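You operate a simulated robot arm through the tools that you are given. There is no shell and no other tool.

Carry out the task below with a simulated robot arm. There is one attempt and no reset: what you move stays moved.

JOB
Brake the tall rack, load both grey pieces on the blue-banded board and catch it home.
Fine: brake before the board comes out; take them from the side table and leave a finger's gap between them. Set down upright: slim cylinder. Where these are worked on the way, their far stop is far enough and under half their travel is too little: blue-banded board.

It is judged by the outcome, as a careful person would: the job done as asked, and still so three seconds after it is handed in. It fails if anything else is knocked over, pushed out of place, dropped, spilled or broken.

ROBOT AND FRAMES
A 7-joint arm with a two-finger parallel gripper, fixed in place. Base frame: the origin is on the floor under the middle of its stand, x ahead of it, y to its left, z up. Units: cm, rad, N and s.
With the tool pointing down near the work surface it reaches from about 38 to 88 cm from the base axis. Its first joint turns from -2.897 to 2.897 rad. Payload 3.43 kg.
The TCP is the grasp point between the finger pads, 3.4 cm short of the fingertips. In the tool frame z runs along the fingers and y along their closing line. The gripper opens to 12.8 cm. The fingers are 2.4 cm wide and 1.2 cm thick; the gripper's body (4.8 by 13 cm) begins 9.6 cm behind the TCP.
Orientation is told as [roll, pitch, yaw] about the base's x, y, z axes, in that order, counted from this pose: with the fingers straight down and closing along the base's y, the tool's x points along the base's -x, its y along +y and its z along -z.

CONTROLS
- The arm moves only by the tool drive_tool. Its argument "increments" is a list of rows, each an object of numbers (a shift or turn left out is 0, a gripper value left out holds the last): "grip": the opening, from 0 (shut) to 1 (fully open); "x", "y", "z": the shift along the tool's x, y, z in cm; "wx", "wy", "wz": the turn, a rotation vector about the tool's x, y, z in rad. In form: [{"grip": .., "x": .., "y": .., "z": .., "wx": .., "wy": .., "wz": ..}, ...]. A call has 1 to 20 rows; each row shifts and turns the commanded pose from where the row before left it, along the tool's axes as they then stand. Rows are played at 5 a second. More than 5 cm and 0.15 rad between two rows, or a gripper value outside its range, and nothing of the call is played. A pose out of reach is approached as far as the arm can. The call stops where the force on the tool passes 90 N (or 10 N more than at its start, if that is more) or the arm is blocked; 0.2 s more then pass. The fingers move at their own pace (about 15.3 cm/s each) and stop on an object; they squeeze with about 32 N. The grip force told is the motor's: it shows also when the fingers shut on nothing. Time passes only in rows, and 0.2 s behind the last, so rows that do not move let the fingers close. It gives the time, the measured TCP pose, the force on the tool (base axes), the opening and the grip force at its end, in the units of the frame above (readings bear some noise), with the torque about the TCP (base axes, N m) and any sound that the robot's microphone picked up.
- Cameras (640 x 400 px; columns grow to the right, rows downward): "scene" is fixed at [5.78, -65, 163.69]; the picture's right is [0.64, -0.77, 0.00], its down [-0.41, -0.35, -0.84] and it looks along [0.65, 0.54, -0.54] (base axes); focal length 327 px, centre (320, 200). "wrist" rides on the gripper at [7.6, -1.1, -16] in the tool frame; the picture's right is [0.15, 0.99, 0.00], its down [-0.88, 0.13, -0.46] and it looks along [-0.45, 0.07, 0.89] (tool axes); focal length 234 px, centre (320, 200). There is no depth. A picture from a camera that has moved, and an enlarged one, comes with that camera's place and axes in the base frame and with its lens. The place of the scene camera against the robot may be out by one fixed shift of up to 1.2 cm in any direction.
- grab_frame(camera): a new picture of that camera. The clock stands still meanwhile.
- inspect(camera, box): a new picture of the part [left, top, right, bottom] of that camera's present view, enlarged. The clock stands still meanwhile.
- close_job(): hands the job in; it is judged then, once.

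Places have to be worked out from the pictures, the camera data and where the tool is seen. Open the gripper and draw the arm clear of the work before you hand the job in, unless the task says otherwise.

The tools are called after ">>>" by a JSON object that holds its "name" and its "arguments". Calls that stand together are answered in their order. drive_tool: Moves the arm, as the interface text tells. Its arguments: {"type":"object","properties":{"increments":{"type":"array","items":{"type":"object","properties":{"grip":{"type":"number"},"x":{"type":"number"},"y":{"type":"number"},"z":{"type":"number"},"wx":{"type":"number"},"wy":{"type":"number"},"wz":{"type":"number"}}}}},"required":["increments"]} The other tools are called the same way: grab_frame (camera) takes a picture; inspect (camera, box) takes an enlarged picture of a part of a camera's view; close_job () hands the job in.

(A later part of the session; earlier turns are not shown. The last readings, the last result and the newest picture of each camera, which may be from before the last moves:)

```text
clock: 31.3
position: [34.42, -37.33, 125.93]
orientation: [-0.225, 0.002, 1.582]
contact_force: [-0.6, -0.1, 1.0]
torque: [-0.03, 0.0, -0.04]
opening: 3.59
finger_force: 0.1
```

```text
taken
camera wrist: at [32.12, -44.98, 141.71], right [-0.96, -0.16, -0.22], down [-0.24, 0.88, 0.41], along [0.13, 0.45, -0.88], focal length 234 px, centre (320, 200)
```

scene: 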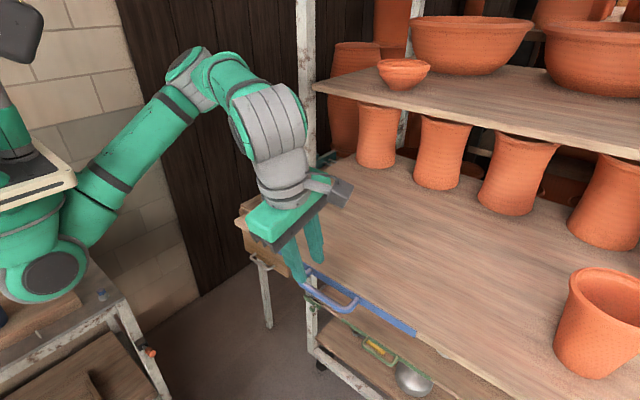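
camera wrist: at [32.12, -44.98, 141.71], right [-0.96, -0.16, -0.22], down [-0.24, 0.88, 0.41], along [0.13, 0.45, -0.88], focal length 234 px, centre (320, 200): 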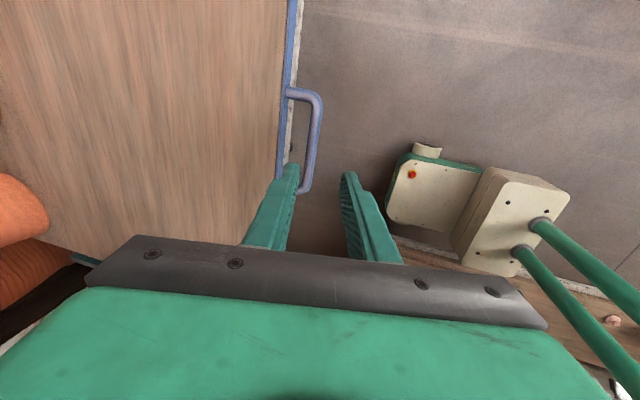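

The board stays out. Now I'll turn the tool back to face forward and swing over toward the side table for a look at the grey pieces.

>>> {"name": "drive_tool", "arguments": {"increments": [{"wz": 0.1428, "z": -0.7}, {"wz": 0.1428, "z": -0.7}, {"wz": 0.1428, "z": -0.7}, {"wz": 0.1428, "z": -0.7}, {"wz": 0.1428, "z": -0.7}, {"wz": 0.1428, "z": -0.7}, {"wz": 0.1428, "z": -0.7}, {"wz": 0.1428, "z": -0.7}, {"wz": 0.1428, "z": -0.7}, {"wz": 0.1428, "z": -0.7}, {"wz": 0.1428, "z": -0.7}, {"x": -1.95, "y": 4.2, "z": 0.446}, {"x": -1.95, "y": 4.2, "z": 0.446}, {"x": -1.95, "y": 4.2, "z": 0.446}, {"x": -1.95, "y": 4.2, "z": 0.446}, {"x": -1.95, "y": 4.2, "z": 0.446}, {"x": -1.95, "y": 4.2, "z": 0.446}, {"x": -1.95, "y": 4.2, "z": 0.446}, {"x": -1.95, "y": 4.2, "z": 0.446}, {"x": -1.95, "y": 4.2, "z": 0.446}]}}

>>> {"name": "drive_tool", "arguments": {"increments": [{"x": -1.5, "y": 4.2, "z": 1.5}, {"x": -1.5, "y": 4.2, "z": 1.5}, {"x": -1.5, "y": 4.2, "z": 1.5}, {"x": -1.5, "y": 4.2, "z": 1.5}, {"grip": 0.8}, {}]}}

>>> {"name": "grab_frame", "arguments": {"camera": "wrist"}}

>>> {"name": "grab_frame", "arguments": {"camera": "scene"}}

```text
clock: 35.5
position: [50.14, 0.66, 135.11]
orientation: [-0.002, -0.266, 0.011]
contact_force: [0.6, -0.3, -0.2]
torque: [0.06, -0.01, 0.0]
opening: 3.58
finger_force: 0.0
```

```text
clock: 36.9
position: [57.15, 17.69, 130.86]
orientation: [-0.004, -0.268, 0.012]
contact_force: [-0.7, 0.8, -0.4]
torque: [-0.02, -0.01, 0.0]
opening: 10.23
finger_force: 0.0
```

```text
taken
camera wrist: at [45.71, 16.33, 144.12], right [-0.15, 0.99, -0.04], down [0.73, 0.14, 0.67], along [0.67, 0.07, -0.74], focal length 234 px, centre (320, 200)
```

wrist: 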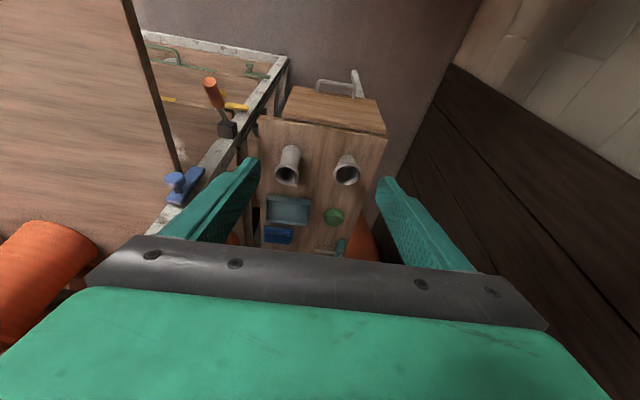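

```text
taken
```

scene: 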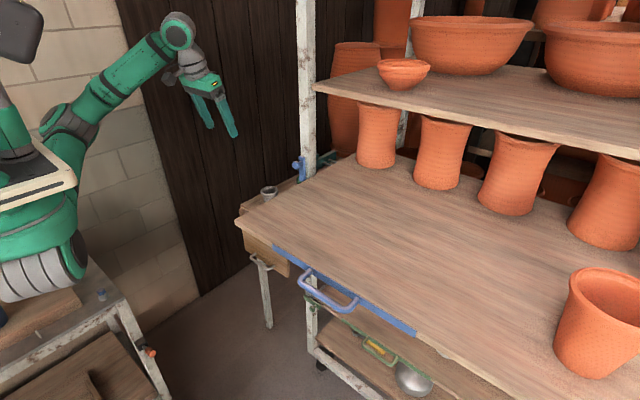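

>>> {"name": "inspect", "arguments": {"camera": "wrist", "box": [230, 100, 410, 270]}}

```text
2.35 times, centred on (320, 185) of wrist
camera zoom: at [45.71, 16.33, 144.12], right [-0.15, 0.99, -0.04], down [0.73, 0.14, 0.67], along [0.67, 0.07, -0.74], focal length 551 px, centre (320, 235)
```

zoom: 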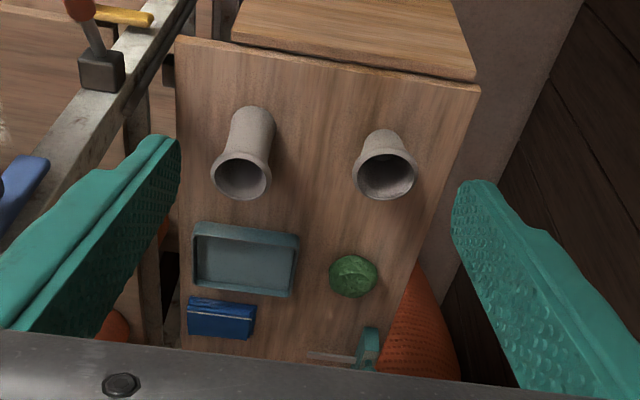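

From several views I place the slim cylinder at about (82.4, 11.8) with its rim at z≈96.4, and the small pot at (81.8, 27.5) with its rim at z≈92.3. I'll go to a pre-grasp above the slim cylinder.

>>> {"name": "drive_tool", "arguments": {"increments": [{"x": -1.86, "y": -0.77, "z": 3.84}, {"x": -1.86, "y": -0.77, "z": 3.84}, {"x": -1.86, "y": -0.77, "z": 3.84}, {"x": -1.86, "y": -0.77, "z": 3.84}, {"x": -1.86, "y": -0.77, "z": 3.84}, {"x": -1.86, "y": -0.77, "z": 3.84}, {"x": -1.86, "y": -0.77, "z": 3.84}, {"x": -1.86, "y": -0.77, "z": 3.84}, {}]}}

>>> {"name": "grab_frame", "arguments": {"camera": "wrist"}}

>>> {"name": "inspect", "arguments": {"camera": "wrist", "box": [220, 50, 420, 260]}}

>>> {"name": "grab_frame", "arguments": {"camera": "scene"}}

```text
clock: 38.9
position: [79.63, 11.62, 105.23]
orientation: [-0.002, -0.267, 0.013]
contact_force: [0.3, 0.4, -0.1]
torque: [-0.01, 0.0, 0.0]
opening: 10.24
finger_force: 0.1
```

```text
taken
camera wrist: at [68.2, 10.32, 118.56], right [-0.15, 0.99, -0.04], down [0.73, 0.14, 0.67], along [0.67, 0.07, -0.74], focal length 234 px, centre (320, 200)
```

wrist: 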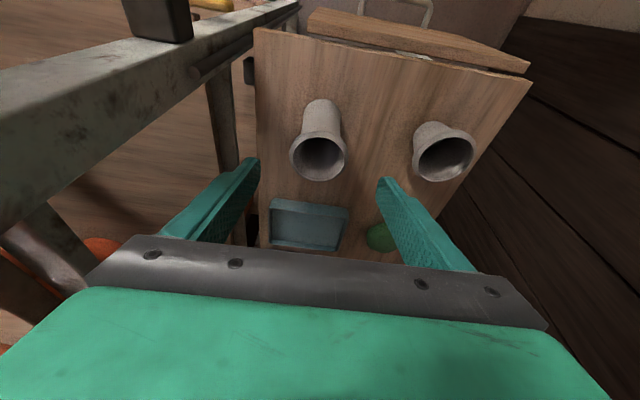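

```text
1.90 times, centred on (320, 155) of wrist
camera zoom: at [68.2, 10.32, 118.56], right [-0.15, 0.99, -0.04], down [0.73, 0.14, 0.67], along [0.67, 0.07, -0.74], focal length 446 px, centre (320, 286)
```

zoom: 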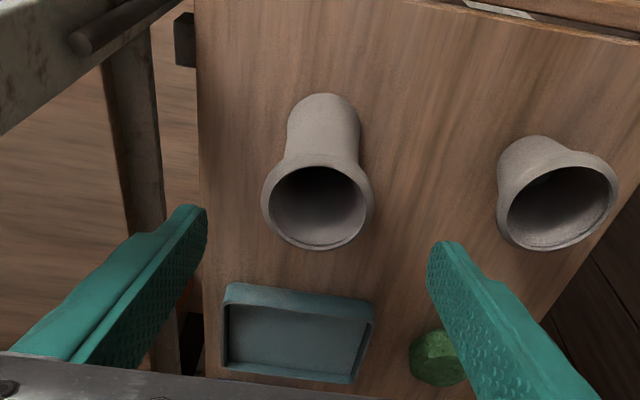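

```text
taken
```

scene: 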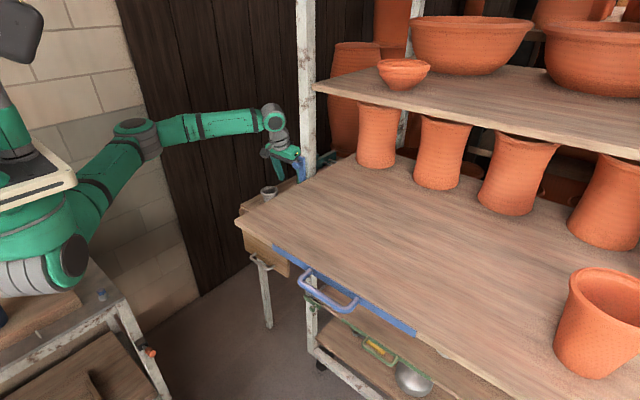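

The cylinder is centred between the fingers at about (82.1, 11.5). I'll descend to rim level and check before closing.

>>> {"name": "drive_tool", "arguments": {"increments": [{"x": 0.05, "y": -0.03, "z": 2.04}, {"x": 0.05, "y": -0.03, "z": 2.04}, {"x": 0.05, "y": -0.03, "z": 2.04}, {"x": 0.05, "y": -0.03, "z": 2.04}, {"x": 0.05, "y": -0.03, "z": 2.04}, {}]}}

>>> {"name": "inspect", "arguments": {"camera": "wrist", "box": [220, 50, 420, 260]}}

>>> {"name": "inspect", "arguments": {"camera": "scene", "box": [230, 100, 350, 215]}}

```text
clock: 40.3
position: [82.24, 11.53, 95.39]
orientation: [-0.002, -0.266, 0.012]
contact_force: [-0.5, -0.5, -0.2]
torque: [0.01, 0.02, -0.03]
opening: 10.22
finger_force: 0.1
```

```text
1.90 times, centred on (320, 155) of wrist
camera zoom: at [70.73, 10.17, 108.68], right [-0.15, 0.99, -0.04], down [0.73, 0.14, 0.67], along [0.67, 0.07, -0.74], focal length 446 px, centre (320, 286)
```

zoom: 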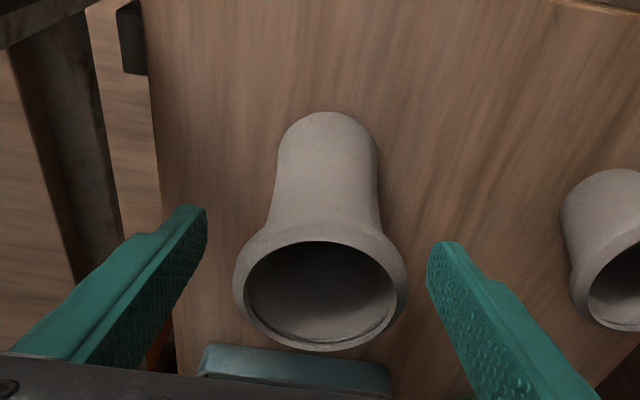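

```text
3.48 times, centred on (290, 158) of scene
camera zoom: at [5.78, -65.0, 163.69], right [0.64, -0.77, 0.0], down [-0.41, -0.35, -0.84], along [0.65, 0.54, -0.54], focal length 1138 px, centre (424, 348)
```

zoom: 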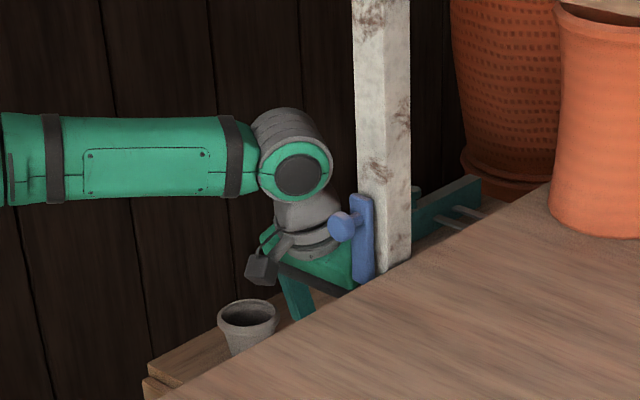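

Rim is centred between the pads at the TCP. I'll close gently and lift slightly to check the hold.

>>> {"name": "drive_tool", "arguments": {"increments": [{"grip": 0.6}, {"grip": 0.5}, {"grip": 0.4}, {}, {}, {"x": -0.265, "z": -0.964}, {"x": -0.265, "z": -0.964}, {"x": -0.265, "z": -0.964}, {}]}}

>>> {"name": "inspect", "arguments": {"camera": "wrist", "box": [220, 50, 420, 260]}}

```text
clock: 42.3
position: [82.22, 11.44, 98.23]
orientation: [-0.003, -0.268, 0.013]
contact_force: [0.0, -0.8, -2.6]
torque: [0.0, 0.01, 0.01]
opening: 6.36
finger_force: 32.0
```

```text
1.90 times, centred on (320, 155) of wrist
camera zoom: at [70.75, 10.22, 111.65], right [-0.15, 0.99, -0.04], down [0.73, 0.14, 0.67], along [0.67, 0.07, -0.74], focal length 446 px, centre (320, 286)
```

zoom: 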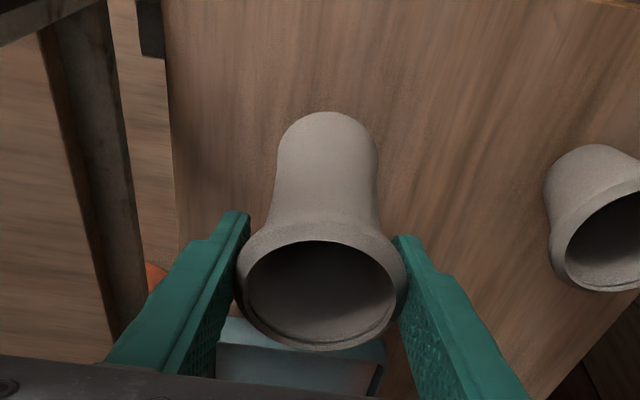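

The cylinder is held firmly and came up with the gripper. I'll lift it up and back clear of the post, then carry it over the drawn-out board.

>>> {"name": "drive_tool", "arguments": {"increments": [{"x": -0.3, "z": -1.2}, {"x": -0.3, "z": -1.2}, {"x": 0.643, "z": -2.38}, {"x": 0.643, "z": -2.38}, {"x": 0.643, "z": -2.38}, {"x": 0.643, "z": -2.38}, {"x": 0.643, "z": -2.38}, {"x": 0.643, "z": -2.38}, {"x": 0.643, "z": -2.38}, {"x": 0.643, "z": -2.38}, {"x": 0.643, "z": -2.38}, {"x": 0.643, "z": -2.38}, {"x": 0.643, "z": -2.38}, {"x": 0.643, "z": -2.38}, {"x": 0.643, "z": -2.38}, {"x": 0.643, "z": -2.38}, {}]}}

>>> {"name": "grab_frame", "arguments": {"camera": "scene"}}

>>> {"name": "grab_frame", "arguments": {"camera": "wrist"}}

```text
clock: 45.9
position: [64.82, 11.15, 130.55]
orientation: [-0.001, -0.267, 0.012]
contact_force: [-0.3, -1.0, -2.0]
torque: [-0.01, 0.0, 0.0]
opening: 6.4
finger_force: 31.7
```

```text
taken
```

scene: 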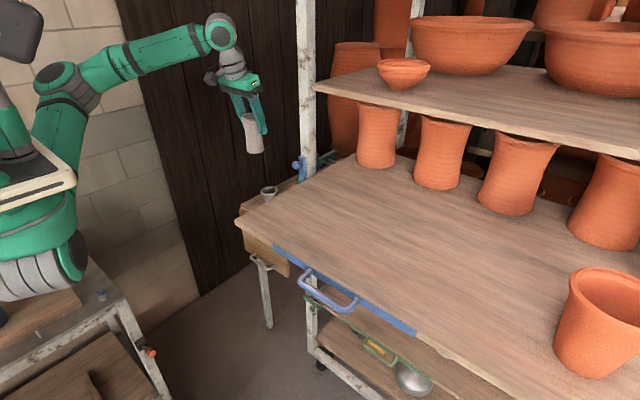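

```text
taken
camera wrist: at [53.26, 10.0, 143.86], right [-0.15, 0.99, -0.04], down [0.73, 0.14, 0.67], along [0.67, 0.07, -0.74], focal length 234 px, centre (320, 200)
```

wrist: 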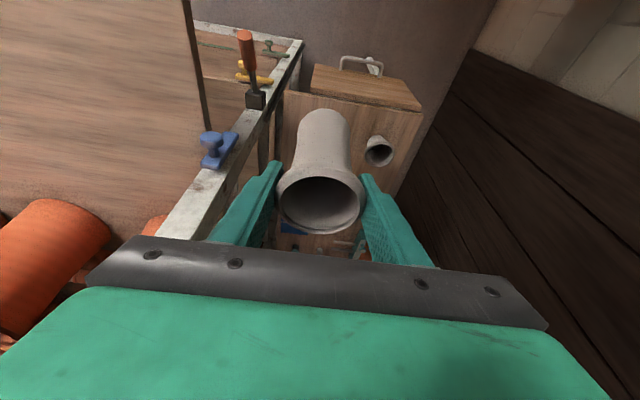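

>>> {"name": "inspect", "arguments": {"camera": "scene", "box": [190, 60, 330, 210]}}

>>> {"name": "inspect", "arguments": {"camera": "wrist", "box": [220, 80, 420, 260]}}

```text
2.67 times, centred on (260, 135) of scene
camera zoom: at [5.78, -65.0, 163.69], right [0.64, -0.77, 0.0], down [-0.41, -0.35, -0.84], along [0.65, 0.54, -0.54], focal length 872 px, centre (480, 373)
```

zoom: 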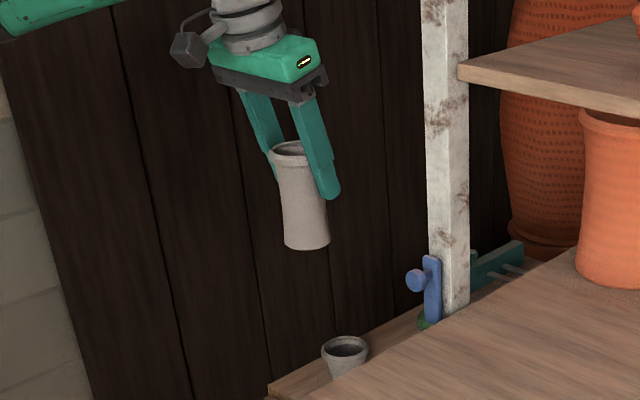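

```text
2.22 times, centred on (320, 170) of wrist
camera zoom: at [53.26, 10.0, 143.86], right [-0.15, 0.99, -0.04], down [0.73, 0.14, 0.67], along [0.67, 0.07, -0.74], focal length 520 px, centre (320, 267)
```

zoom: 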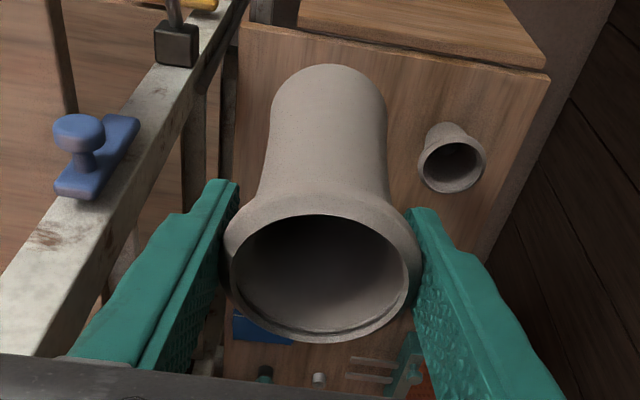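

The cylinder hangs upright in the grip. I'll carry it across to over the board near (62, -20).

>>> {"name": "drive_tool", "arguments": {"increments": [{"x": 1.4, "z": -0.4}, {"x": 1.4, "z": -0.4}, {"y": -1.5}, {"y": -2.5}, {"y": -2.5}, {"y": -2.5}, {"y": -2.5}, {"y": -2.5}, {"y": -2.5}, {"y": -2.5}, {"y": -2.5}, {"y": -2.5}, {"y": -2.5}, {"y": -2.5}, {"y": -2.2}, {}]}}

>>> {"name": "grab_frame", "arguments": {"camera": "scene"}}

>>> {"name": "grab_frame", "arguments": {"camera": "wrist"}}

```text
clock: 49.3
position: [62.22, -19.96, 130.65]
orientation: [-0.003, -0.267, 0.013]
contact_force: [0.1, 0.0, -1.5]
torque: [-0.02, 0.01, -0.02]
opening: 6.36
finger_force: 32.1
```

```text
taken
```

scene: 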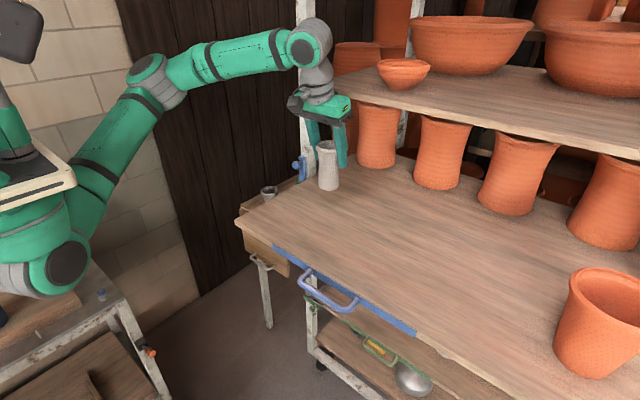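

```text
taken
camera wrist: at [50.75, -21.23, 143.93], right [-0.15, 0.99, -0.04], down [0.73, 0.14, 0.67], along [0.67, 0.07, -0.74], focal length 234 px, centre (320, 200)
```

wrist: 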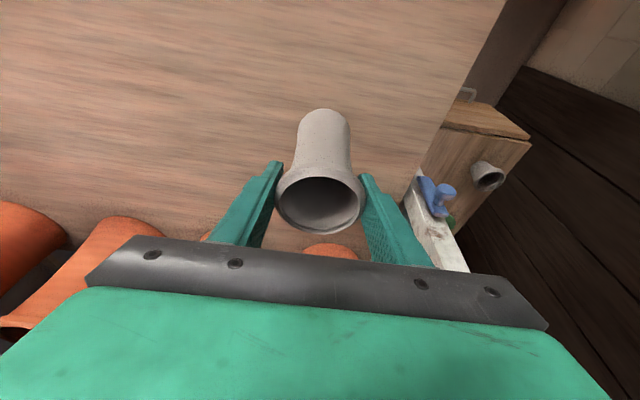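

I estimate the board's top at z≈113.3, so the cylinder's base should touch at TCP z≈122.5. I'll lower most of the way, then step down gently.

>>> {"name": "drive_tool", "arguments": {"increments": [{"x": 0.44, "z": 1.6}, {"x": 0.44, "z": 1.6}, {"x": 0.44, "z": 1.6}, {"x": 0.265, "z": 0.964}, {}]}}

>>> {"name": "inspect", "arguments": {"camera": "scene", "box": [270, 100, 400, 220]}}

>>> {"name": "inspect", "arguments": {"camera": "wrist", "box": [220, 80, 420, 260]}}

```text
clock: 50.5
position: [62.2, -19.98, 124.61]
orientation: [-0.002, -0.268, 0.012]
contact_force: [0.6, 0.7, -2.8]
torque: [0.02, 0.0, -0.02]
opening: 6.34
finger_force: 32.1
```

```text
3.33 times, centred on (335, 160) of scene
camera zoom: at [5.78, -65.0, 163.69], right [0.64, -0.77, 0.0], down [-0.41, -0.35, -0.84], along [0.65, 0.54, -0.54], focal length 1090 px, centre (270, 333)
```

zoom: 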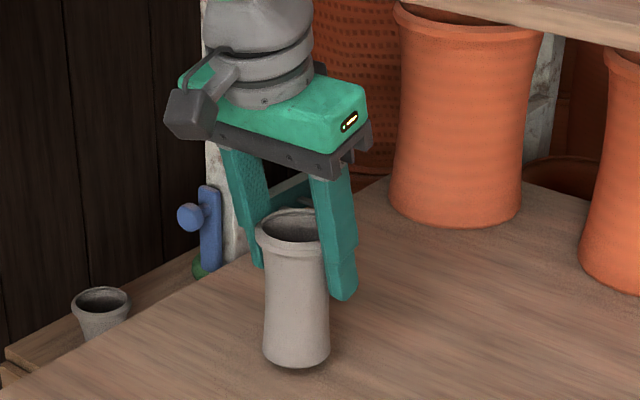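

```text
2.22 times, centred on (320, 170) of wrist
camera zoom: at [50.67, -21.21, 137.93], right [-0.15, 0.99, -0.04], down [0.73, 0.14, 0.67], along [0.67, 0.07, -0.74], focal length 520 px, centre (320, 267)
```

zoom: 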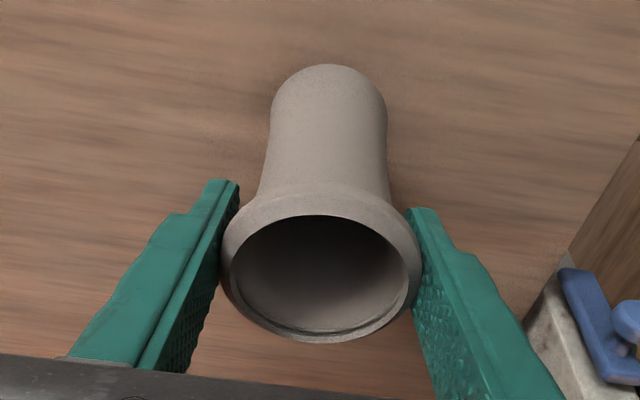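

The base is near the board. I'll step down in quarter-centimetre increments and watch the force.

>>> {"name": "drive_tool", "arguments": {"increments": [{"x": 0.066, "z": 0.241}, {"x": 0.066, "z": 0.241}, {"x": 0.066, "z": 0.241}]}}

>>> {"name": "inspect", "arguments": {"camera": "scene", "box": [270, 100, 400, 220]}}

```text
clock: 51.3
position: [62.15, -19.83, 123.75]
orientation: [-0.002, -0.267, 0.012]
contact_force: [-0.4, -0.4, -1.5]
torque: [-0.01, -0.01, -0.02]
opening: 6.36
finger_force: 31.9
```

```text
3.33 times, centred on (335, 160) of scene
camera zoom: at [5.78, -65.0, 163.69], right [0.64, -0.77, 0.0], down [-0.41, -0.35, -0.84], along [0.65, 0.54, -0.54], focal length 1090 px, centre (270, 333)
```

zoom: 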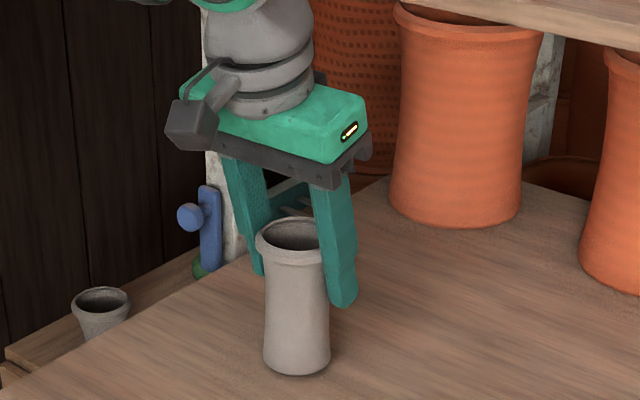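

>>> {"name": "drive_tool", "arguments": {"increments": [{"x": 0.053, "z": 0.193}, {"x": 0.053, "z": 0.193}]}}

>>> {"name": "drive_tool", "arguments": {"increments": [{"x": 0.053, "z": 0.193}, {"x": 0.053, "z": 0.193}]}}

```text
clock: 51.9
position: [62.21, -19.82, 123.36]
orientation: [-0.001, -0.266, 0.012]
contact_force: [0.5, -0.6, -1.2]
torque: [-0.01, 0.02, 0.02]
opening: 6.33
finger_force: 32.1
```

```text
clock: 52.5
position: [62.24, -19.97, 123.42]
orientation: [-0.005, -0.271, 0.013]
contact_force: [2.7, 1.1, 25.3]
torque: [-0.03, 0.32, 0.12]
opening: 6.38
finger_force: 32.3
```

The base has touched down (25 N). I'll ease off slightly, open the fingers evenly and lift away along the tool axis.

>>> {"name": "drive_tool", "arguments": {"increments": [{"x": -0.045, "z": -0.16}, {"grip": 0.53}, {"grip": 0.58}, {"grip": 0.66}, {"grip": 0.75}, {}, {"z": -2}, {"z": -3}, {"z": -4}, {"z": -4}, {}]}}

>>> {"name": "grab_frame", "arguments": {"camera": "scene"}}

>>> {"name": "grab_frame", "arguments": {"camera": "wrist"}}

```text
clock: 54.9
position: [58.78, -19.89, 135.62]
orientation: [-0.007, -0.262, 0.011]
contact_force: [0.8, 0.7, 0.1]
torque: [0.0, -0.03, 0.01]
opening: 9.61
finger_force: 0.0
```

```text
taken
```

scene: 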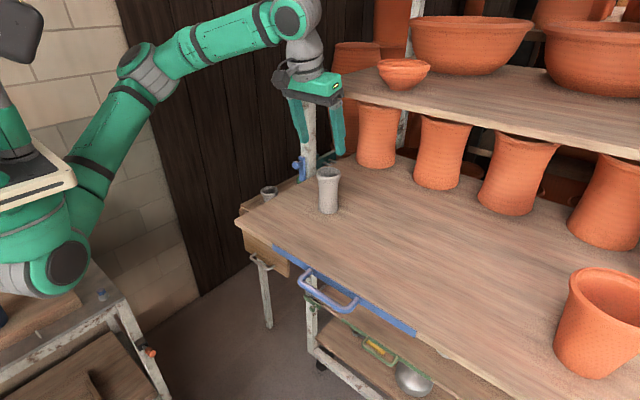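

```text
taken
camera wrist: at [47.38, -21.19, 149.02], right [-0.15, 0.99, -0.04], down [0.73, 0.14, 0.67], along [0.66, 0.07, -0.74], focal length 234 px, centre (320, 200)
```

wrist: 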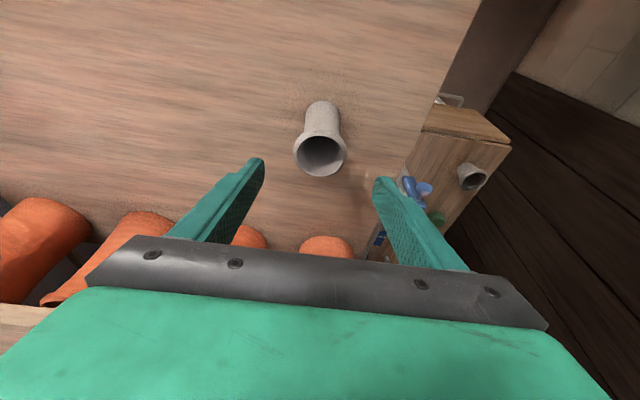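

The slim cylinder stands upright on the board at about (62.2, -19.9). Now I'll go for the small pot on the side table.

>>> {"name": "drive_tool", "arguments": {"increments": [{"x": -0.093, "y": 3.95, "z": 0.68}, {"x": -0.093, "y": 3.95, "z": 0.68}, {"x": -0.093, "y": 3.95, "z": 0.68}, {"x": -0.093, "y": 3.95, "z": 0.68}, {"x": -0.093, "y": 3.95, "z": 0.68}, {"x": -0.093, "y": 3.95, "z": 0.68}, {"x": -0.093, "y": 3.95, "z": 0.68}, {"x": -0.093, "y": 3.95, "z": 0.68}, {"x": -0.093, "y": 3.95, "z": 0.68}, {"x": -0.093, "y": 3.95, "z": 0.68}, {"x": -0.093, "y": 3.95, "z": 0.68}, {"x": -0.093, "y": 3.95, "z": 0.68, "grip": 0.8}, {"x": -1.37, "z": 4.38}, {"x": -1.37, "z": 4.38}, {"x": -1.37, "z": 4.38}, {"x": -1.37, "z": 4.38}, {"x": -1.37, "z": 4.38}, {}]}}

>>> {"name": "grab_frame", "arguments": {"camera": "wrist"}}

>>> {"name": "inspect", "arguments": {"camera": "wrist", "box": [220, 50, 420, 260]}}

```text
clock: 58.7
position: [73.81, 27.72, 108.8]
orientation: [-0.003, -0.267, 0.013]
contact_force: [0.0, 0.9, 0.8]
torque: [0.0, -0.03, 0.02]
opening: 10.23
finger_force: 0.0
```

```text
taken
camera wrist: at [62.38, 26.38, 122.17], right [-0.15, 0.99, -0.04], down [0.73, 0.14, 0.67], along [0.67, 0.07, -0.74], focal length 234 px, centre (320, 200)
```

wrist: 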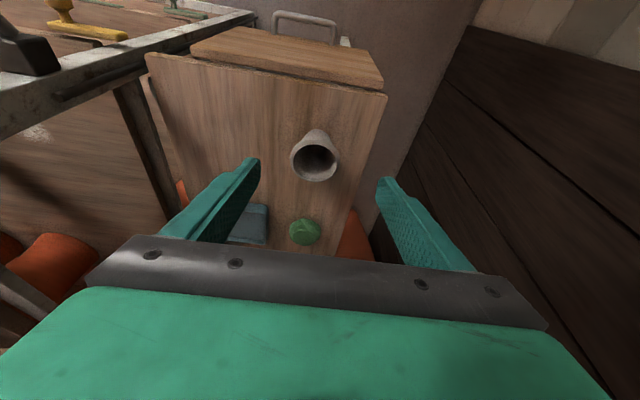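

```text
1.90 times, centred on (320, 155) of wrist
camera zoom: at [62.38, 26.38, 122.17], right [-0.15, 0.99, -0.04], down [0.73, 0.14, 0.67], along [0.67, 0.07, -0.74], focal length 446 px, centre (320, 286)
```

zoom: 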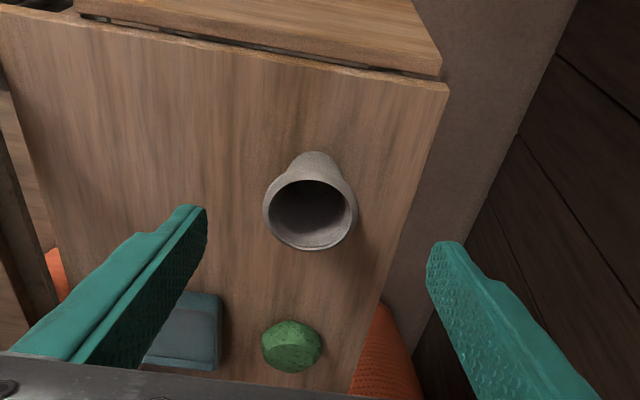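

The pot's rim is centred near (81.9, 27.4). I'll move to pre-grasp and descend to rim level.

>>> {"name": "drive_tool", "arguments": {"increments": [{"x": -1.07, "y": -0.12, "z": 3.03}, {"x": -1.07, "y": -0.12, "z": 3.03}, {"x": -1.07, "y": -0.12, "z": 3.03}, {"z": 2}, {"z": 2}, {"z": 2}, {"z": 2}, {"z": 1.7}, {}]}}

>>> {"name": "inspect", "arguments": {"camera": "wrist", "box": [220, 50, 420, 260]}}

>>> {"name": "inspect", "arguments": {"camera": "scene", "box": [210, 100, 350, 230]}}

```text
clock: 60.7
position: [81.95, 27.44, 91.55]
orientation: [-0.004, -0.266, 0.013]
contact_force: [-0.2, 0.6, 0.2]
torque: [-0.02, -0.01, 0.01]
opening: 10.2
finger_force: 0.0
```

```text
1.90 times, centred on (320, 155) of wrist
camera zoom: at [70.35, 26.09, 104.86], right [-0.15, 0.99, -0.04], down [0.73, 0.14, 0.67], along [0.67, 0.07, -0.74], focal length 446 px, centre (320, 286)
```

zoom: 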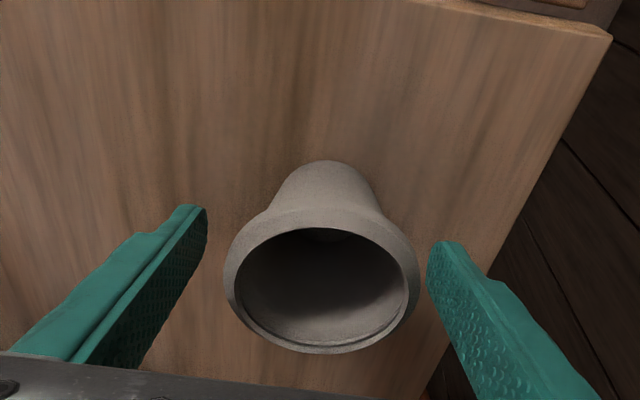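

```text
3.08 times, centred on (280, 165) of scene
camera zoom: at [5.78, -65.0, 163.69], right [0.64, -0.77, 0.0], down [-0.41, -0.35, -0.84], along [0.65, 0.54, -0.54], focal length 1006 px, centre (443, 308)
```

zoom: 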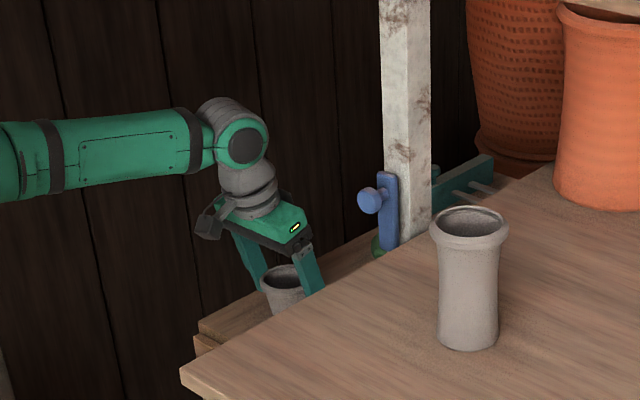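

The pot's rim is centred at the pads. I'll close and lift a little.

>>> {"name": "drive_tool", "arguments": {"increments": [{"grip": 0.66}, {"grip": 0.56}, {"grip": 0.45}, {}, {}, {"x": -0.265, "z": -0.964}, {"x": -0.265, "z": -0.964}, {"x": -0.265, "z": -0.964}, {}]}}

>>> {"name": "inspect", "arguments": {"camera": "wrist", "box": [220, 50, 420, 260]}}

```text
clock: 62.7
position: [81.91, 27.35, 94.6]
orientation: [-0.004, -0.267, 0.013]
contact_force: [1.0, 0.6, -0.7]
torque: [0.02, 0.02, -0.01]
opening: 7.41
finger_force: 31.6
```

```text
1.90 times, centred on (320, 155) of wrist
camera zoom: at [70.41, 26.08, 107.91], right [-0.15, 0.99, -0.04], down [0.73, 0.14, 0.67], along [0.67, 0.07, -0.74], focal length 446 px, centre (320, 286)
```

zoom: 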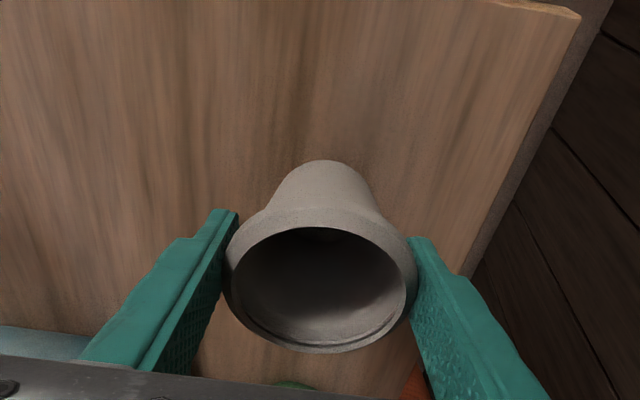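

The pot is held (rim 7.4 cm). I'll lift it up and back, then carry it across over the board in front of the cylinder.

>>> {"name": "drive_tool", "arguments": {"increments": [{"x": -0.3, "z": -1.3}, {"x": 1.0, "z": -2.49}, {"x": 1.24, "z": -2.49}, {"x": 1.24, "z": -2.49}, {"x": 1.24, "z": -2.49}, {"x": 1.24, "z": -2.49}, {"x": 1.24, "z": -2.49}, {"x": 1.24, "z": -2.49}, {"x": 1.24, "z": -2.49}, {"x": 1.24, "z": -2.49}, {"x": 1.24, "z": -2.49}, {"x": 1.24, "z": -2.49}, {"x": 1.24, "z": -2.49}, {"x": 1.24, "z": -2.49}, {"x": 1.24, "z": -2.49}, {"x": 1.24, "z": -2.49}, {"x": 0.9, "z": -1.2}, {}]}}

>>> {"name": "drive_tool", "arguments": {"increments": [{"y": -1.3}, {"y": -2.6}, {"y": -2.6}, {"y": -2.6}, {"y": -2.6}, {"y": -2.6}, {"y": -2.6}, {"y": -2.6}, {"y": -2.6}, {"y": -2.6}, {"y": -2.6}, {"y": -2.6}, {"y": -2.6}, {"y": -2.6}, {"y": -2.6}, {"y": -2.6}, {"y": -2.6}, {}]}}

>>> {"name": "grab_frame", "arguments": {"camera": "scene"}}

>>> {"name": "grab_frame", "arguments": {"camera": "wrist"}}

```text
clock: 66.5
position: [53.06, 27.12, 127.95]
orientation: [-0.004, -0.268, 0.013]
contact_force: [0.8, -0.6, -1.5]
torque: [0.0, 0.03, -0.03]
opening: 7.41
finger_force: 32.2
```

```text
clock: 70.3
position: [53.66, -15.93, 128.17]
orientation: [-0.002, -0.267, 0.011]
contact_force: [-0.3, 0.6, -1.4]
torque: [-0.01, -0.03, 0.01]
opening: 7.39
finger_force: 31.9
```

```text
taken
```

scene: 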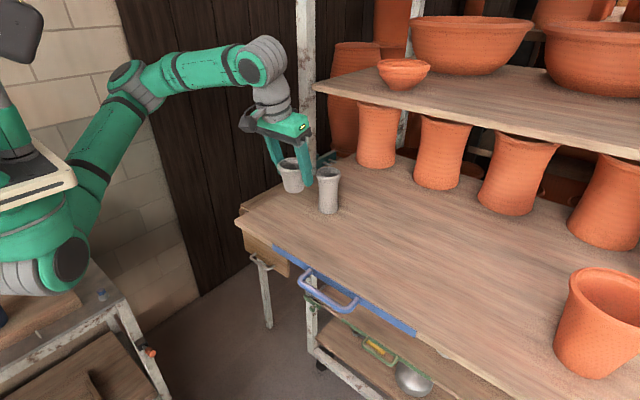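

```text
taken
camera wrist: at [42.15, -17.19, 141.42], right [-0.15, 0.99, -0.04], down [0.73, 0.14, 0.67], along [0.67, 0.07, -0.74], focal length 234 px, centre (320, 200)
```

wrist: 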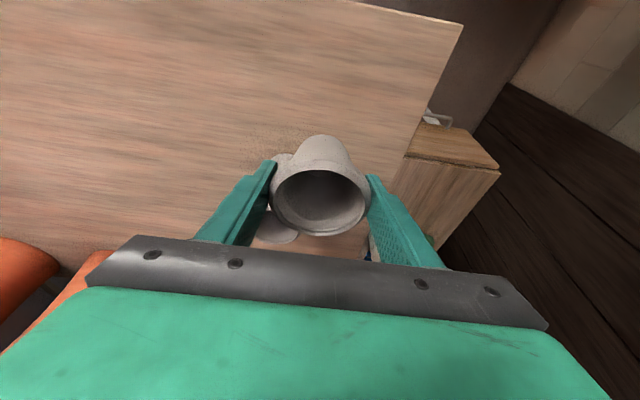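

The pot is still held. I'll align it in front of the cylinder (x≈52.8, y≈-19.9) and lower toward the board (expected touchdown at TCP z≈119.3).

>>> {"name": "drive_tool", "arguments": {"increments": [{"x": 0.42, "y": -2, "z": -0.115}, {"x": 0.42, "y": -1.97, "z": -0.115}, {}, {"x": 0.44, "z": 1.6}, {"x": 0.44, "z": 1.6}, {"x": 0.44, "z": 1.6}, {"x": 0.44, "z": 1.6}, {"x": 0.18, "z": 0.66}, {}]}}

>>> {"name": "inspect", "arguments": {"camera": "scene", "box": [240, 100, 380, 230]}}

>>> {"name": "grab_frame", "arguments": {"camera": "wrist"}}

```text
clock: 72.3
position: [52.83, -19.86, 120.77]
orientation: [-0.002, -0.268, 0.012]
contact_force: [-0.4, -0.1, -1.2]
torque: [-0.02, 0.01, 0.02]
opening: 7.4
finger_force: 31.9
```

```text
3.08 times, centred on (310, 165) of scene
camera zoom: at [5.78, -65.0, 163.69], right [0.64, -0.77, 0.0], down [-0.41, -0.35, -0.84], along [0.65, 0.54, -0.54], focal length 1006 px, centre (351, 308)
```

zoom: 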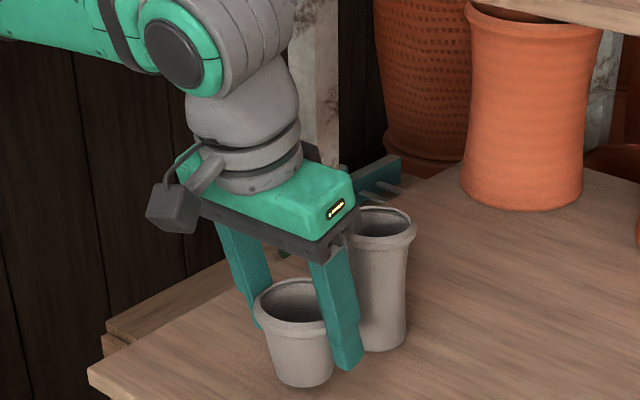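

```text
taken
camera wrist: at [41.27, -21.17, 134.09], right [-0.15, 0.99, -0.04], down [0.73, 0.14, 0.67], along [0.67, 0.07, -0.74], focal length 234 px, centre (320, 200)
```

wrist: 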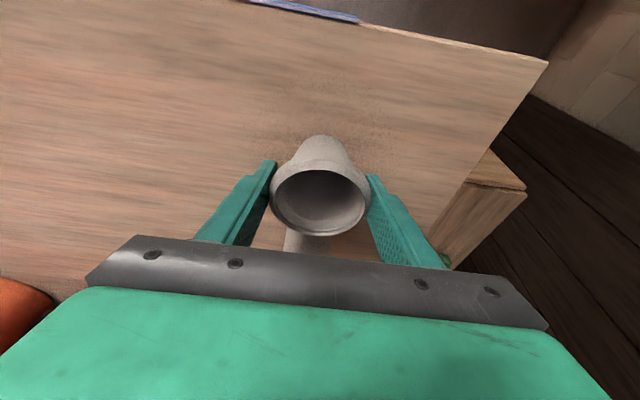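

>>> {"name": "drive_tool", "arguments": {"increments": [{"x": 0.066, "z": 0.241}, {"x": 0.066, "z": 0.241}, {"x": 0.066, "z": 0.241}, {"x": 0.066, "z": 0.241}]}}

```text
clock: 73.3
position: [52.71, -19.9, 119.7]
orientation: [-0.002, -0.267, 0.013]
contact_force: [0.1, 0.1, -2.0]
torque: [-0.02, 0.0, -0.01]
opening: 7.4
finger_force: 32.5
```

No contact yet at z≈119.7. I'll continue with smaller steps.

>>> {"name": "drive_tool", "arguments": {"increments": [{"x": 0.053, "z": 0.193}, {"x": 0.053, "z": 0.193}]}}

>>> {"name": "drive_tool", "arguments": {"increments": [{"x": 0.04, "z": 0.145}]}}

```text
clock: 73.9
position: [52.79, -19.79, 119.49]
orientation: [-0.004, -0.27, 0.014]
contact_force: [-2.5, 3.8, 23.6]
torque: [0.0, 0.32, 0.01]
opening: 7.36
finger_force: 32.0
```

```text
clock: 74.3
position: [52.74, -19.81, 119.35]
orientation: [-0.004, -0.27, 0.015]
contact_force: [0.6, 3.9, 29.7]
torque: [-0.04, -0.15, 0.13]
opening: 7.38
finger_force: 32.0
```

Touchdown. I'll ease off about 0.2 cm, open evenly and lift away.

>>> {"name": "drive_tool", "arguments": {"increments": [{"x": -0.06, "z": -0.22}, {"grip": 0.61}, {"grip": 0.66}, {"grip": 0.73}, {"grip": 0.8}, {}, {"z": -2}, {"z": -3}, {"z": -4}, {"z": -4}, {"z": -4}, {}]}}

>>> {"name": "grab_frame", "arguments": {"camera": "scene"}}

>>> {"name": "grab_frame", "arguments": {"camera": "wrist"}}

>>> {"name": "inspect", "arguments": {"camera": "scene", "box": [240, 120, 380, 250]}}

```text
clock: 76.9
position: [48.26, -19.76, 135.91]
orientation: [-0.004, -0.266, 0.015]
contact_force: [0.1, -0.1, -0.2]
torque: [-0.01, 0.01, 0.01]
opening: 10.24
finger_force: 0.1
```

```text
taken
```

scene: 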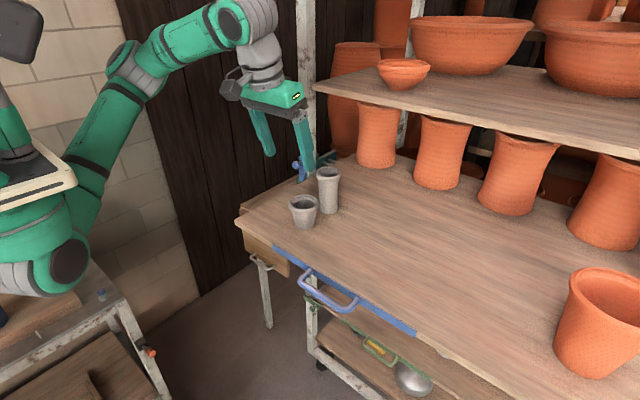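

```text
taken
camera wrist: at [36.81, -21.03, 149.17], right [-0.15, 0.99, -0.04], down [0.73, 0.14, 0.67], along [0.67, 0.07, -0.74], focal length 234 px, centre (320, 200)
```

wrist: 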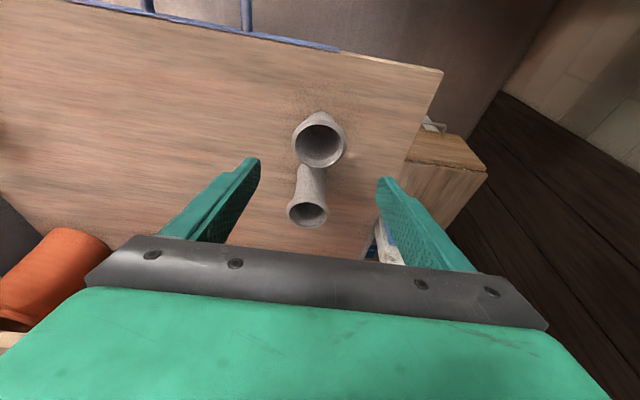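

```text
3.08 times, centred on (310, 185) of scene
camera zoom: at [5.78, -65.0, 163.69], right [0.64, -0.77, 0.0], down [-0.41, -0.35, -0.84], along [0.65, 0.54, -0.54], focal length 1006 px, centre (351, 246)
```

zoom: 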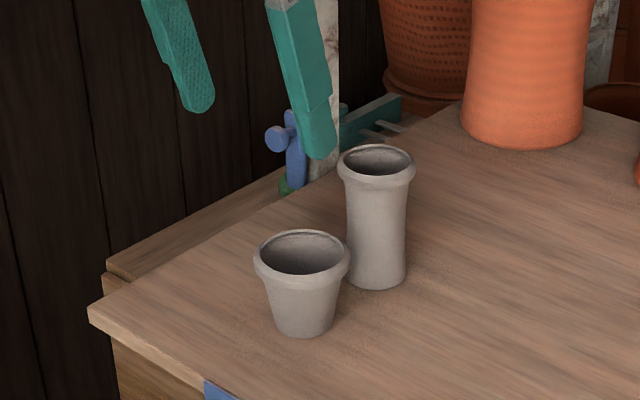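

>>> {"name": "inspect", "arguments": {"camera": "wrist", "box": [260, 90, 380, 240]}}

```text
2.67 times, centred on (320, 165) of wrist
camera zoom: at [36.81, -21.03, 149.17], right [-0.15, 0.99, -0.04], down [0.73, 0.14, 0.67], along [0.67, 0.07, -0.74], focal length 624 px, centre (320, 293)
```

zoom: 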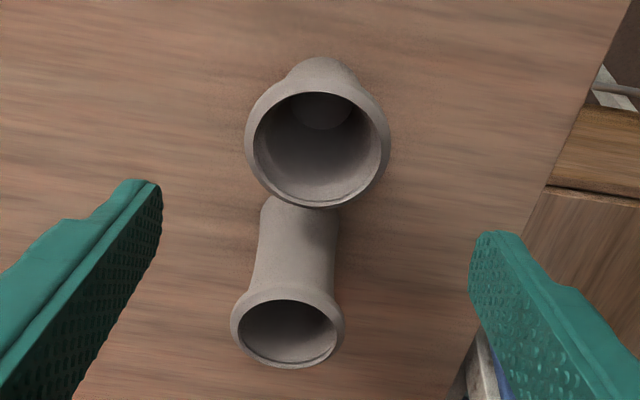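

Both pieces stand upright with about a 2.6 cm gap between them. Next I'll return to the blue handle with the turned grip to push the board home.

>>> {"name": "drive_tool", "arguments": {"increments": [{"wz": -0.1428}, {"wz": -0.1428}, {"wz": -0.1428}, {"wz": -0.1428}, {"wz": -0.1428}, {"wz": -0.1428}, {"wz": -0.1428}, {"wz": -0.1428}, {"wz": -0.1428}, {"wz": -0.1428}, {"wz": -0.1428, "grip": 0.28}, {"x": 2.92, "y": 2.42, "z": 1.58}, {"x": 2.92, "y": 2.42, "z": 1.58}, {"x": 2.92, "y": 2.42, "z": 1.58}, {"x": 2.92, "y": 2.42, "z": 1.58}, {"x": 2.92, "y": 2.42, "z": 1.58}, {"x": 2.92, "y": 2.42, "z": 1.58}, {}]}}

>>> {"name": "grab_frame", "arguments": {"camera": "wrist"}}

>>> {"name": "inspect", "arguments": {"camera": "wrist", "box": [230, 70, 390, 250]}}

>>> {"name": "grab_frame", "arguments": {"camera": "scene"}}

```text
clock: 80.7
position: [37.12, -37.42, 121.98]
orientation: [-0.227, 0.01, 1.587]
contact_force: [0.7, -0.5, 0.4]
torque: [-0.01, -0.01, -0.02]
opening: 3.59
finger_force: 0.0
```

```text
taken
camera wrist: at [34.65, -45.02, 137.8], right [-0.96, -0.16, -0.22], down [-0.24, 0.88, 0.41], along [0.13, 0.44, -0.89], focal length 234 px, centre (320, 200)
```

wrist: 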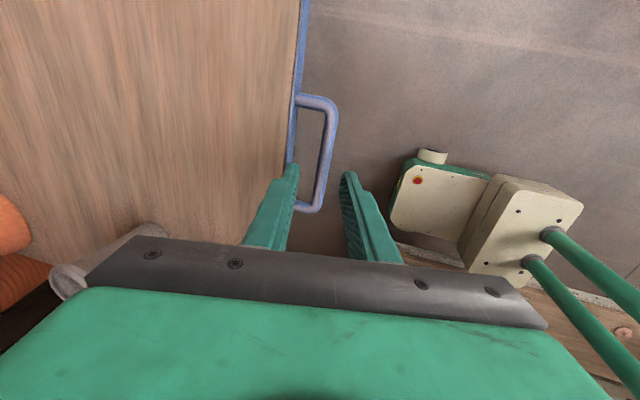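

```text
2.22 times, centred on (310, 160) of wrist
camera zoom: at [34.65, -45.02, 137.8], right [-0.96, -0.16, -0.22], down [-0.24, 0.88, 0.41], along [0.13, 0.44, -0.89], focal length 520 px, centre (342, 289)
```

zoom: 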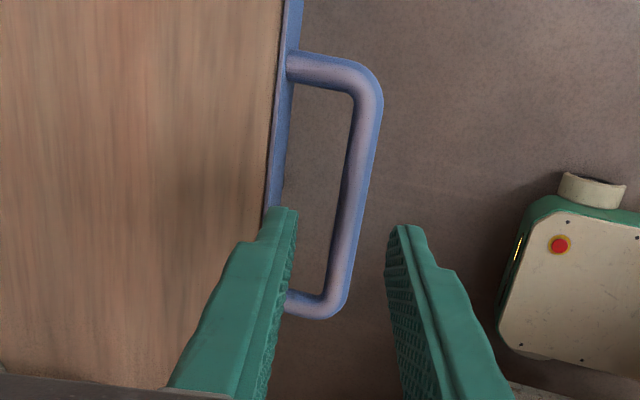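

```text
taken
```

scene: 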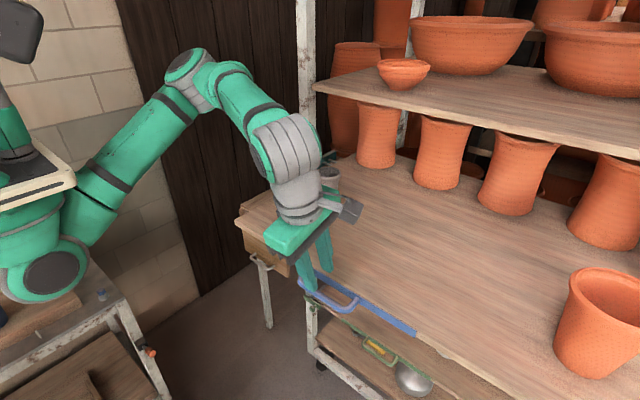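

The bar is at about x=38.8. I'll lower the fingers around it as before.

>>> {"name": "drive_tool", "arguments": {"increments": [{"grip": 0.26}, {"y": 0.15, "z": 2.2}, {"y": 0.15, "z": 2.2}, {"y": 0.15, "z": 2.2}, {"y": 0.15, "z": 2.2}, {}]}}

>>> {"name": "inspect", "arguments": {"camera": "wrist", "box": [230, 70, 390, 250]}}

>>> {"name": "inspect", "arguments": {"camera": "scene", "box": [230, 130, 430, 340]}}

```text
clock: 82.1
position: [38.68, -37.57, 114.27]
orientation: [-0.268, 0.003, 1.583]
contact_force: [0.1, 0.5, 0.9]
torque: [0.0, -0.03, -0.01]
opening: 3.33
finger_force: 0.1
```

```text
2.22 times, centred on (310, 160) of wrist
camera zoom: at [35.61, -45.23, 129.86], right [-0.95, -0.16, -0.26], down [-0.26, 0.88, 0.4], along [0.17, 0.45, -0.88], focal length 520 px, centre (342, 289)
```

zoom: 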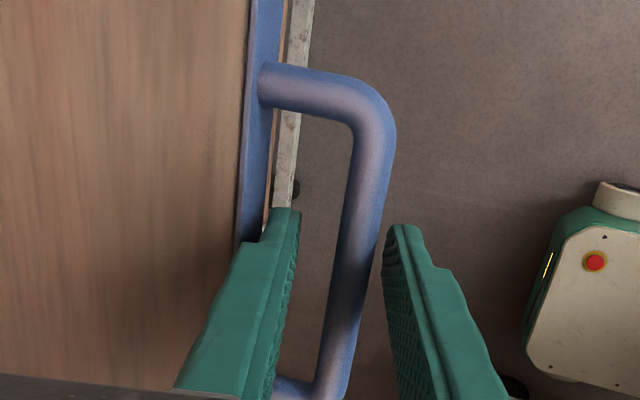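

```text
1.90 times, centred on (330, 235) of scene
camera zoom: at [5.78, -65.0, 163.69], right [0.64, -0.77, 0.0], down [-0.41, -0.35, -0.84], along [0.65, 0.54, -0.54], focal length 623 px, centre (301, 133)
```

zoom: 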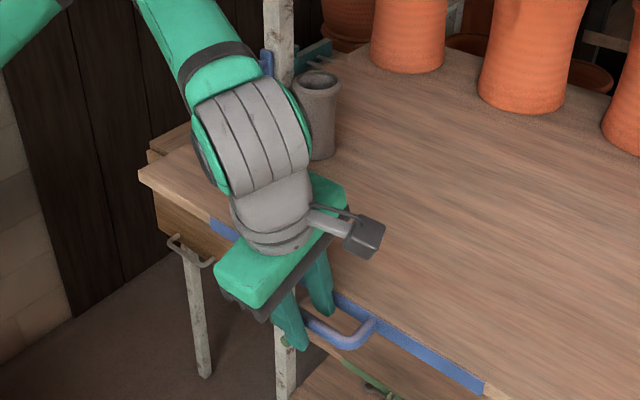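

The bar is a little nearer the outer finger, so I'll shift about 0.5 cm toward me, go down the last bit and close on it.

>>> {"name": "drive_tool", "arguments": {"increments": [{"y": 0.5}, {"z": 0.8}, {}, {"grip": 0.0}, {}, {}, {}]}}

>>> {"name": "inspect", "arguments": {"camera": "wrist", "box": [230, 70, 390, 250]}}

```text
clock: 83.7
position: [38.55, -37.59, 113.39]
orientation: [-0.271, 0.002, 1.585]
contact_force: [26.3, -3.5, 15.7]
torque: [0.42, -0.11, -0.17]
opening: 1.38
finger_force: 45.3
```

```text
2.22 times, centred on (310, 160) of wrist
camera zoom: at [35.54, -45.18, 129.05], right [-0.95, -0.16, -0.26], down [-0.26, 0.88, 0.4], along [0.17, 0.45, -0.88], focal length 520 px, centre (342, 289)
```

zoom: 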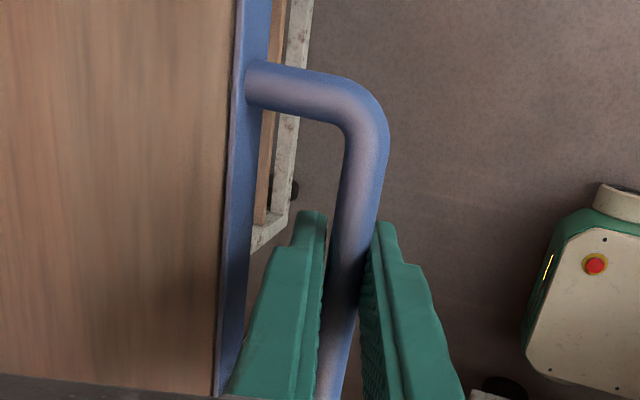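

Gripped on the bar. I'll push the board in slowly with smooth starts, checking the loads and the pieces as I go.

>>> {"name": "drive_tool", "arguments": {"increments": [{"x": 0.004, "y": -0.29, "z": 0.08}, {"x": 0.007, "y": -0.48, "z": 0.133}, {"x": 0.01, "y": -0.67, "z": 0.187}, {"x": 0.01, "y": -0.72, "z": 0.2}, {"x": 0.01, "y": -0.72, "z": 0.2}, {"x": 0.01, "y": -0.72, "z": 0.2}, {"x": 0.01, "y": -0.67, "z": 0.187}, {"x": 0.007, "y": -0.48, "z": 0.133}, {"x": 0.004, "y": -0.29, "z": 0.08}, {}]}}

>>> {"name": "grab_frame", "arguments": {"camera": "scene"}}

```text
clock: 85.9
position: [43.73, -37.53, 113.39]
orientation: [-0.269, 0.0, 1.582]
contact_force: [-1.9, -0.4, 16.5]
torque: [-0.4, 0.0, -0.3]
opening: 1.36
finger_force: 45.4
```

```text
taken
```

scene: 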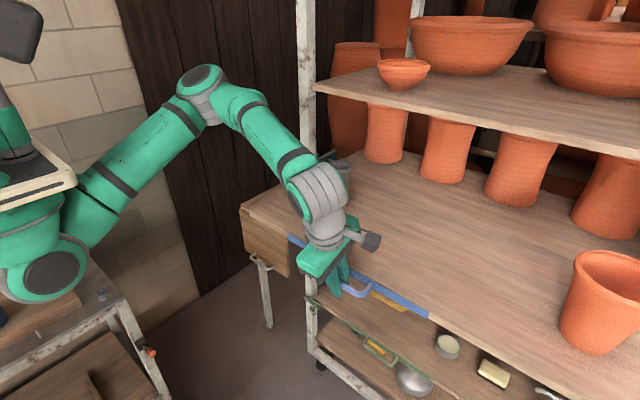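

The board slides smoothly; forces are small. Continuing the push.

>>> {"name": "drive_tool", "arguments": {"increments": [{"x": 0.004, "y": -0.29, "z": 0.08}, {"x": 0.006, "y": -0.48, "z": 0.133}, {"x": 0.009, "y": -0.67, "z": 0.187}, {"x": 0.01, "y": -0.72, "z": 0.2}, {"x": 0.01, "y": -0.72, "z": 0.2}, {"x": 0.01, "y": -0.72, "z": 0.2}, {"x": 0.01, "y": -0.72, "z": 0.2}, {"x": 0.01, "y": -0.72, "z": 0.2}, {"x": 0.01, "y": -0.72, "z": 0.2}, {"x": 0.01, "y": -0.72, "z": 0.2}, {"x": 0.01, "y": -0.72, "z": 0.2}, {"x": 0.01, "y": -0.72, "z": 0.2}, {"x": 0.01, "y": -0.72, "z": 0.2}, {"x": 0.01, "y": -0.72, "z": 0.2}, {"x": 0.01, "y": -0.72, "z": 0.2}, {"x": 0.009, "y": -0.67, "z": 0.187}, {"x": 0.006, "y": -0.48, "z": 0.133}, {"x": 0.004, "y": -0.29, "z": 0.08}, {}]}}

>>> {"name": "grab_frame", "arguments": {"camera": "scene"}}

```text
clock: 89.9
position: [55.63, -37.59, 113.28]
orientation: [-0.268, 0.003, 1.582]
contact_force: [-1.3, 7.9, 31.9]
torque: [-0.26, -0.04, -0.19]
opening: 1.36
finger_force: 44.9
```

```text
taken
```

scene: 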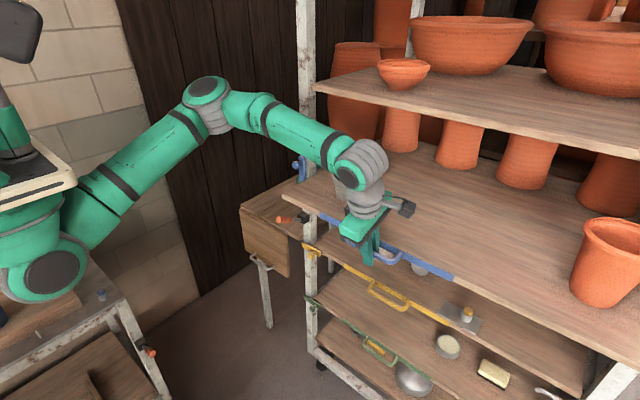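

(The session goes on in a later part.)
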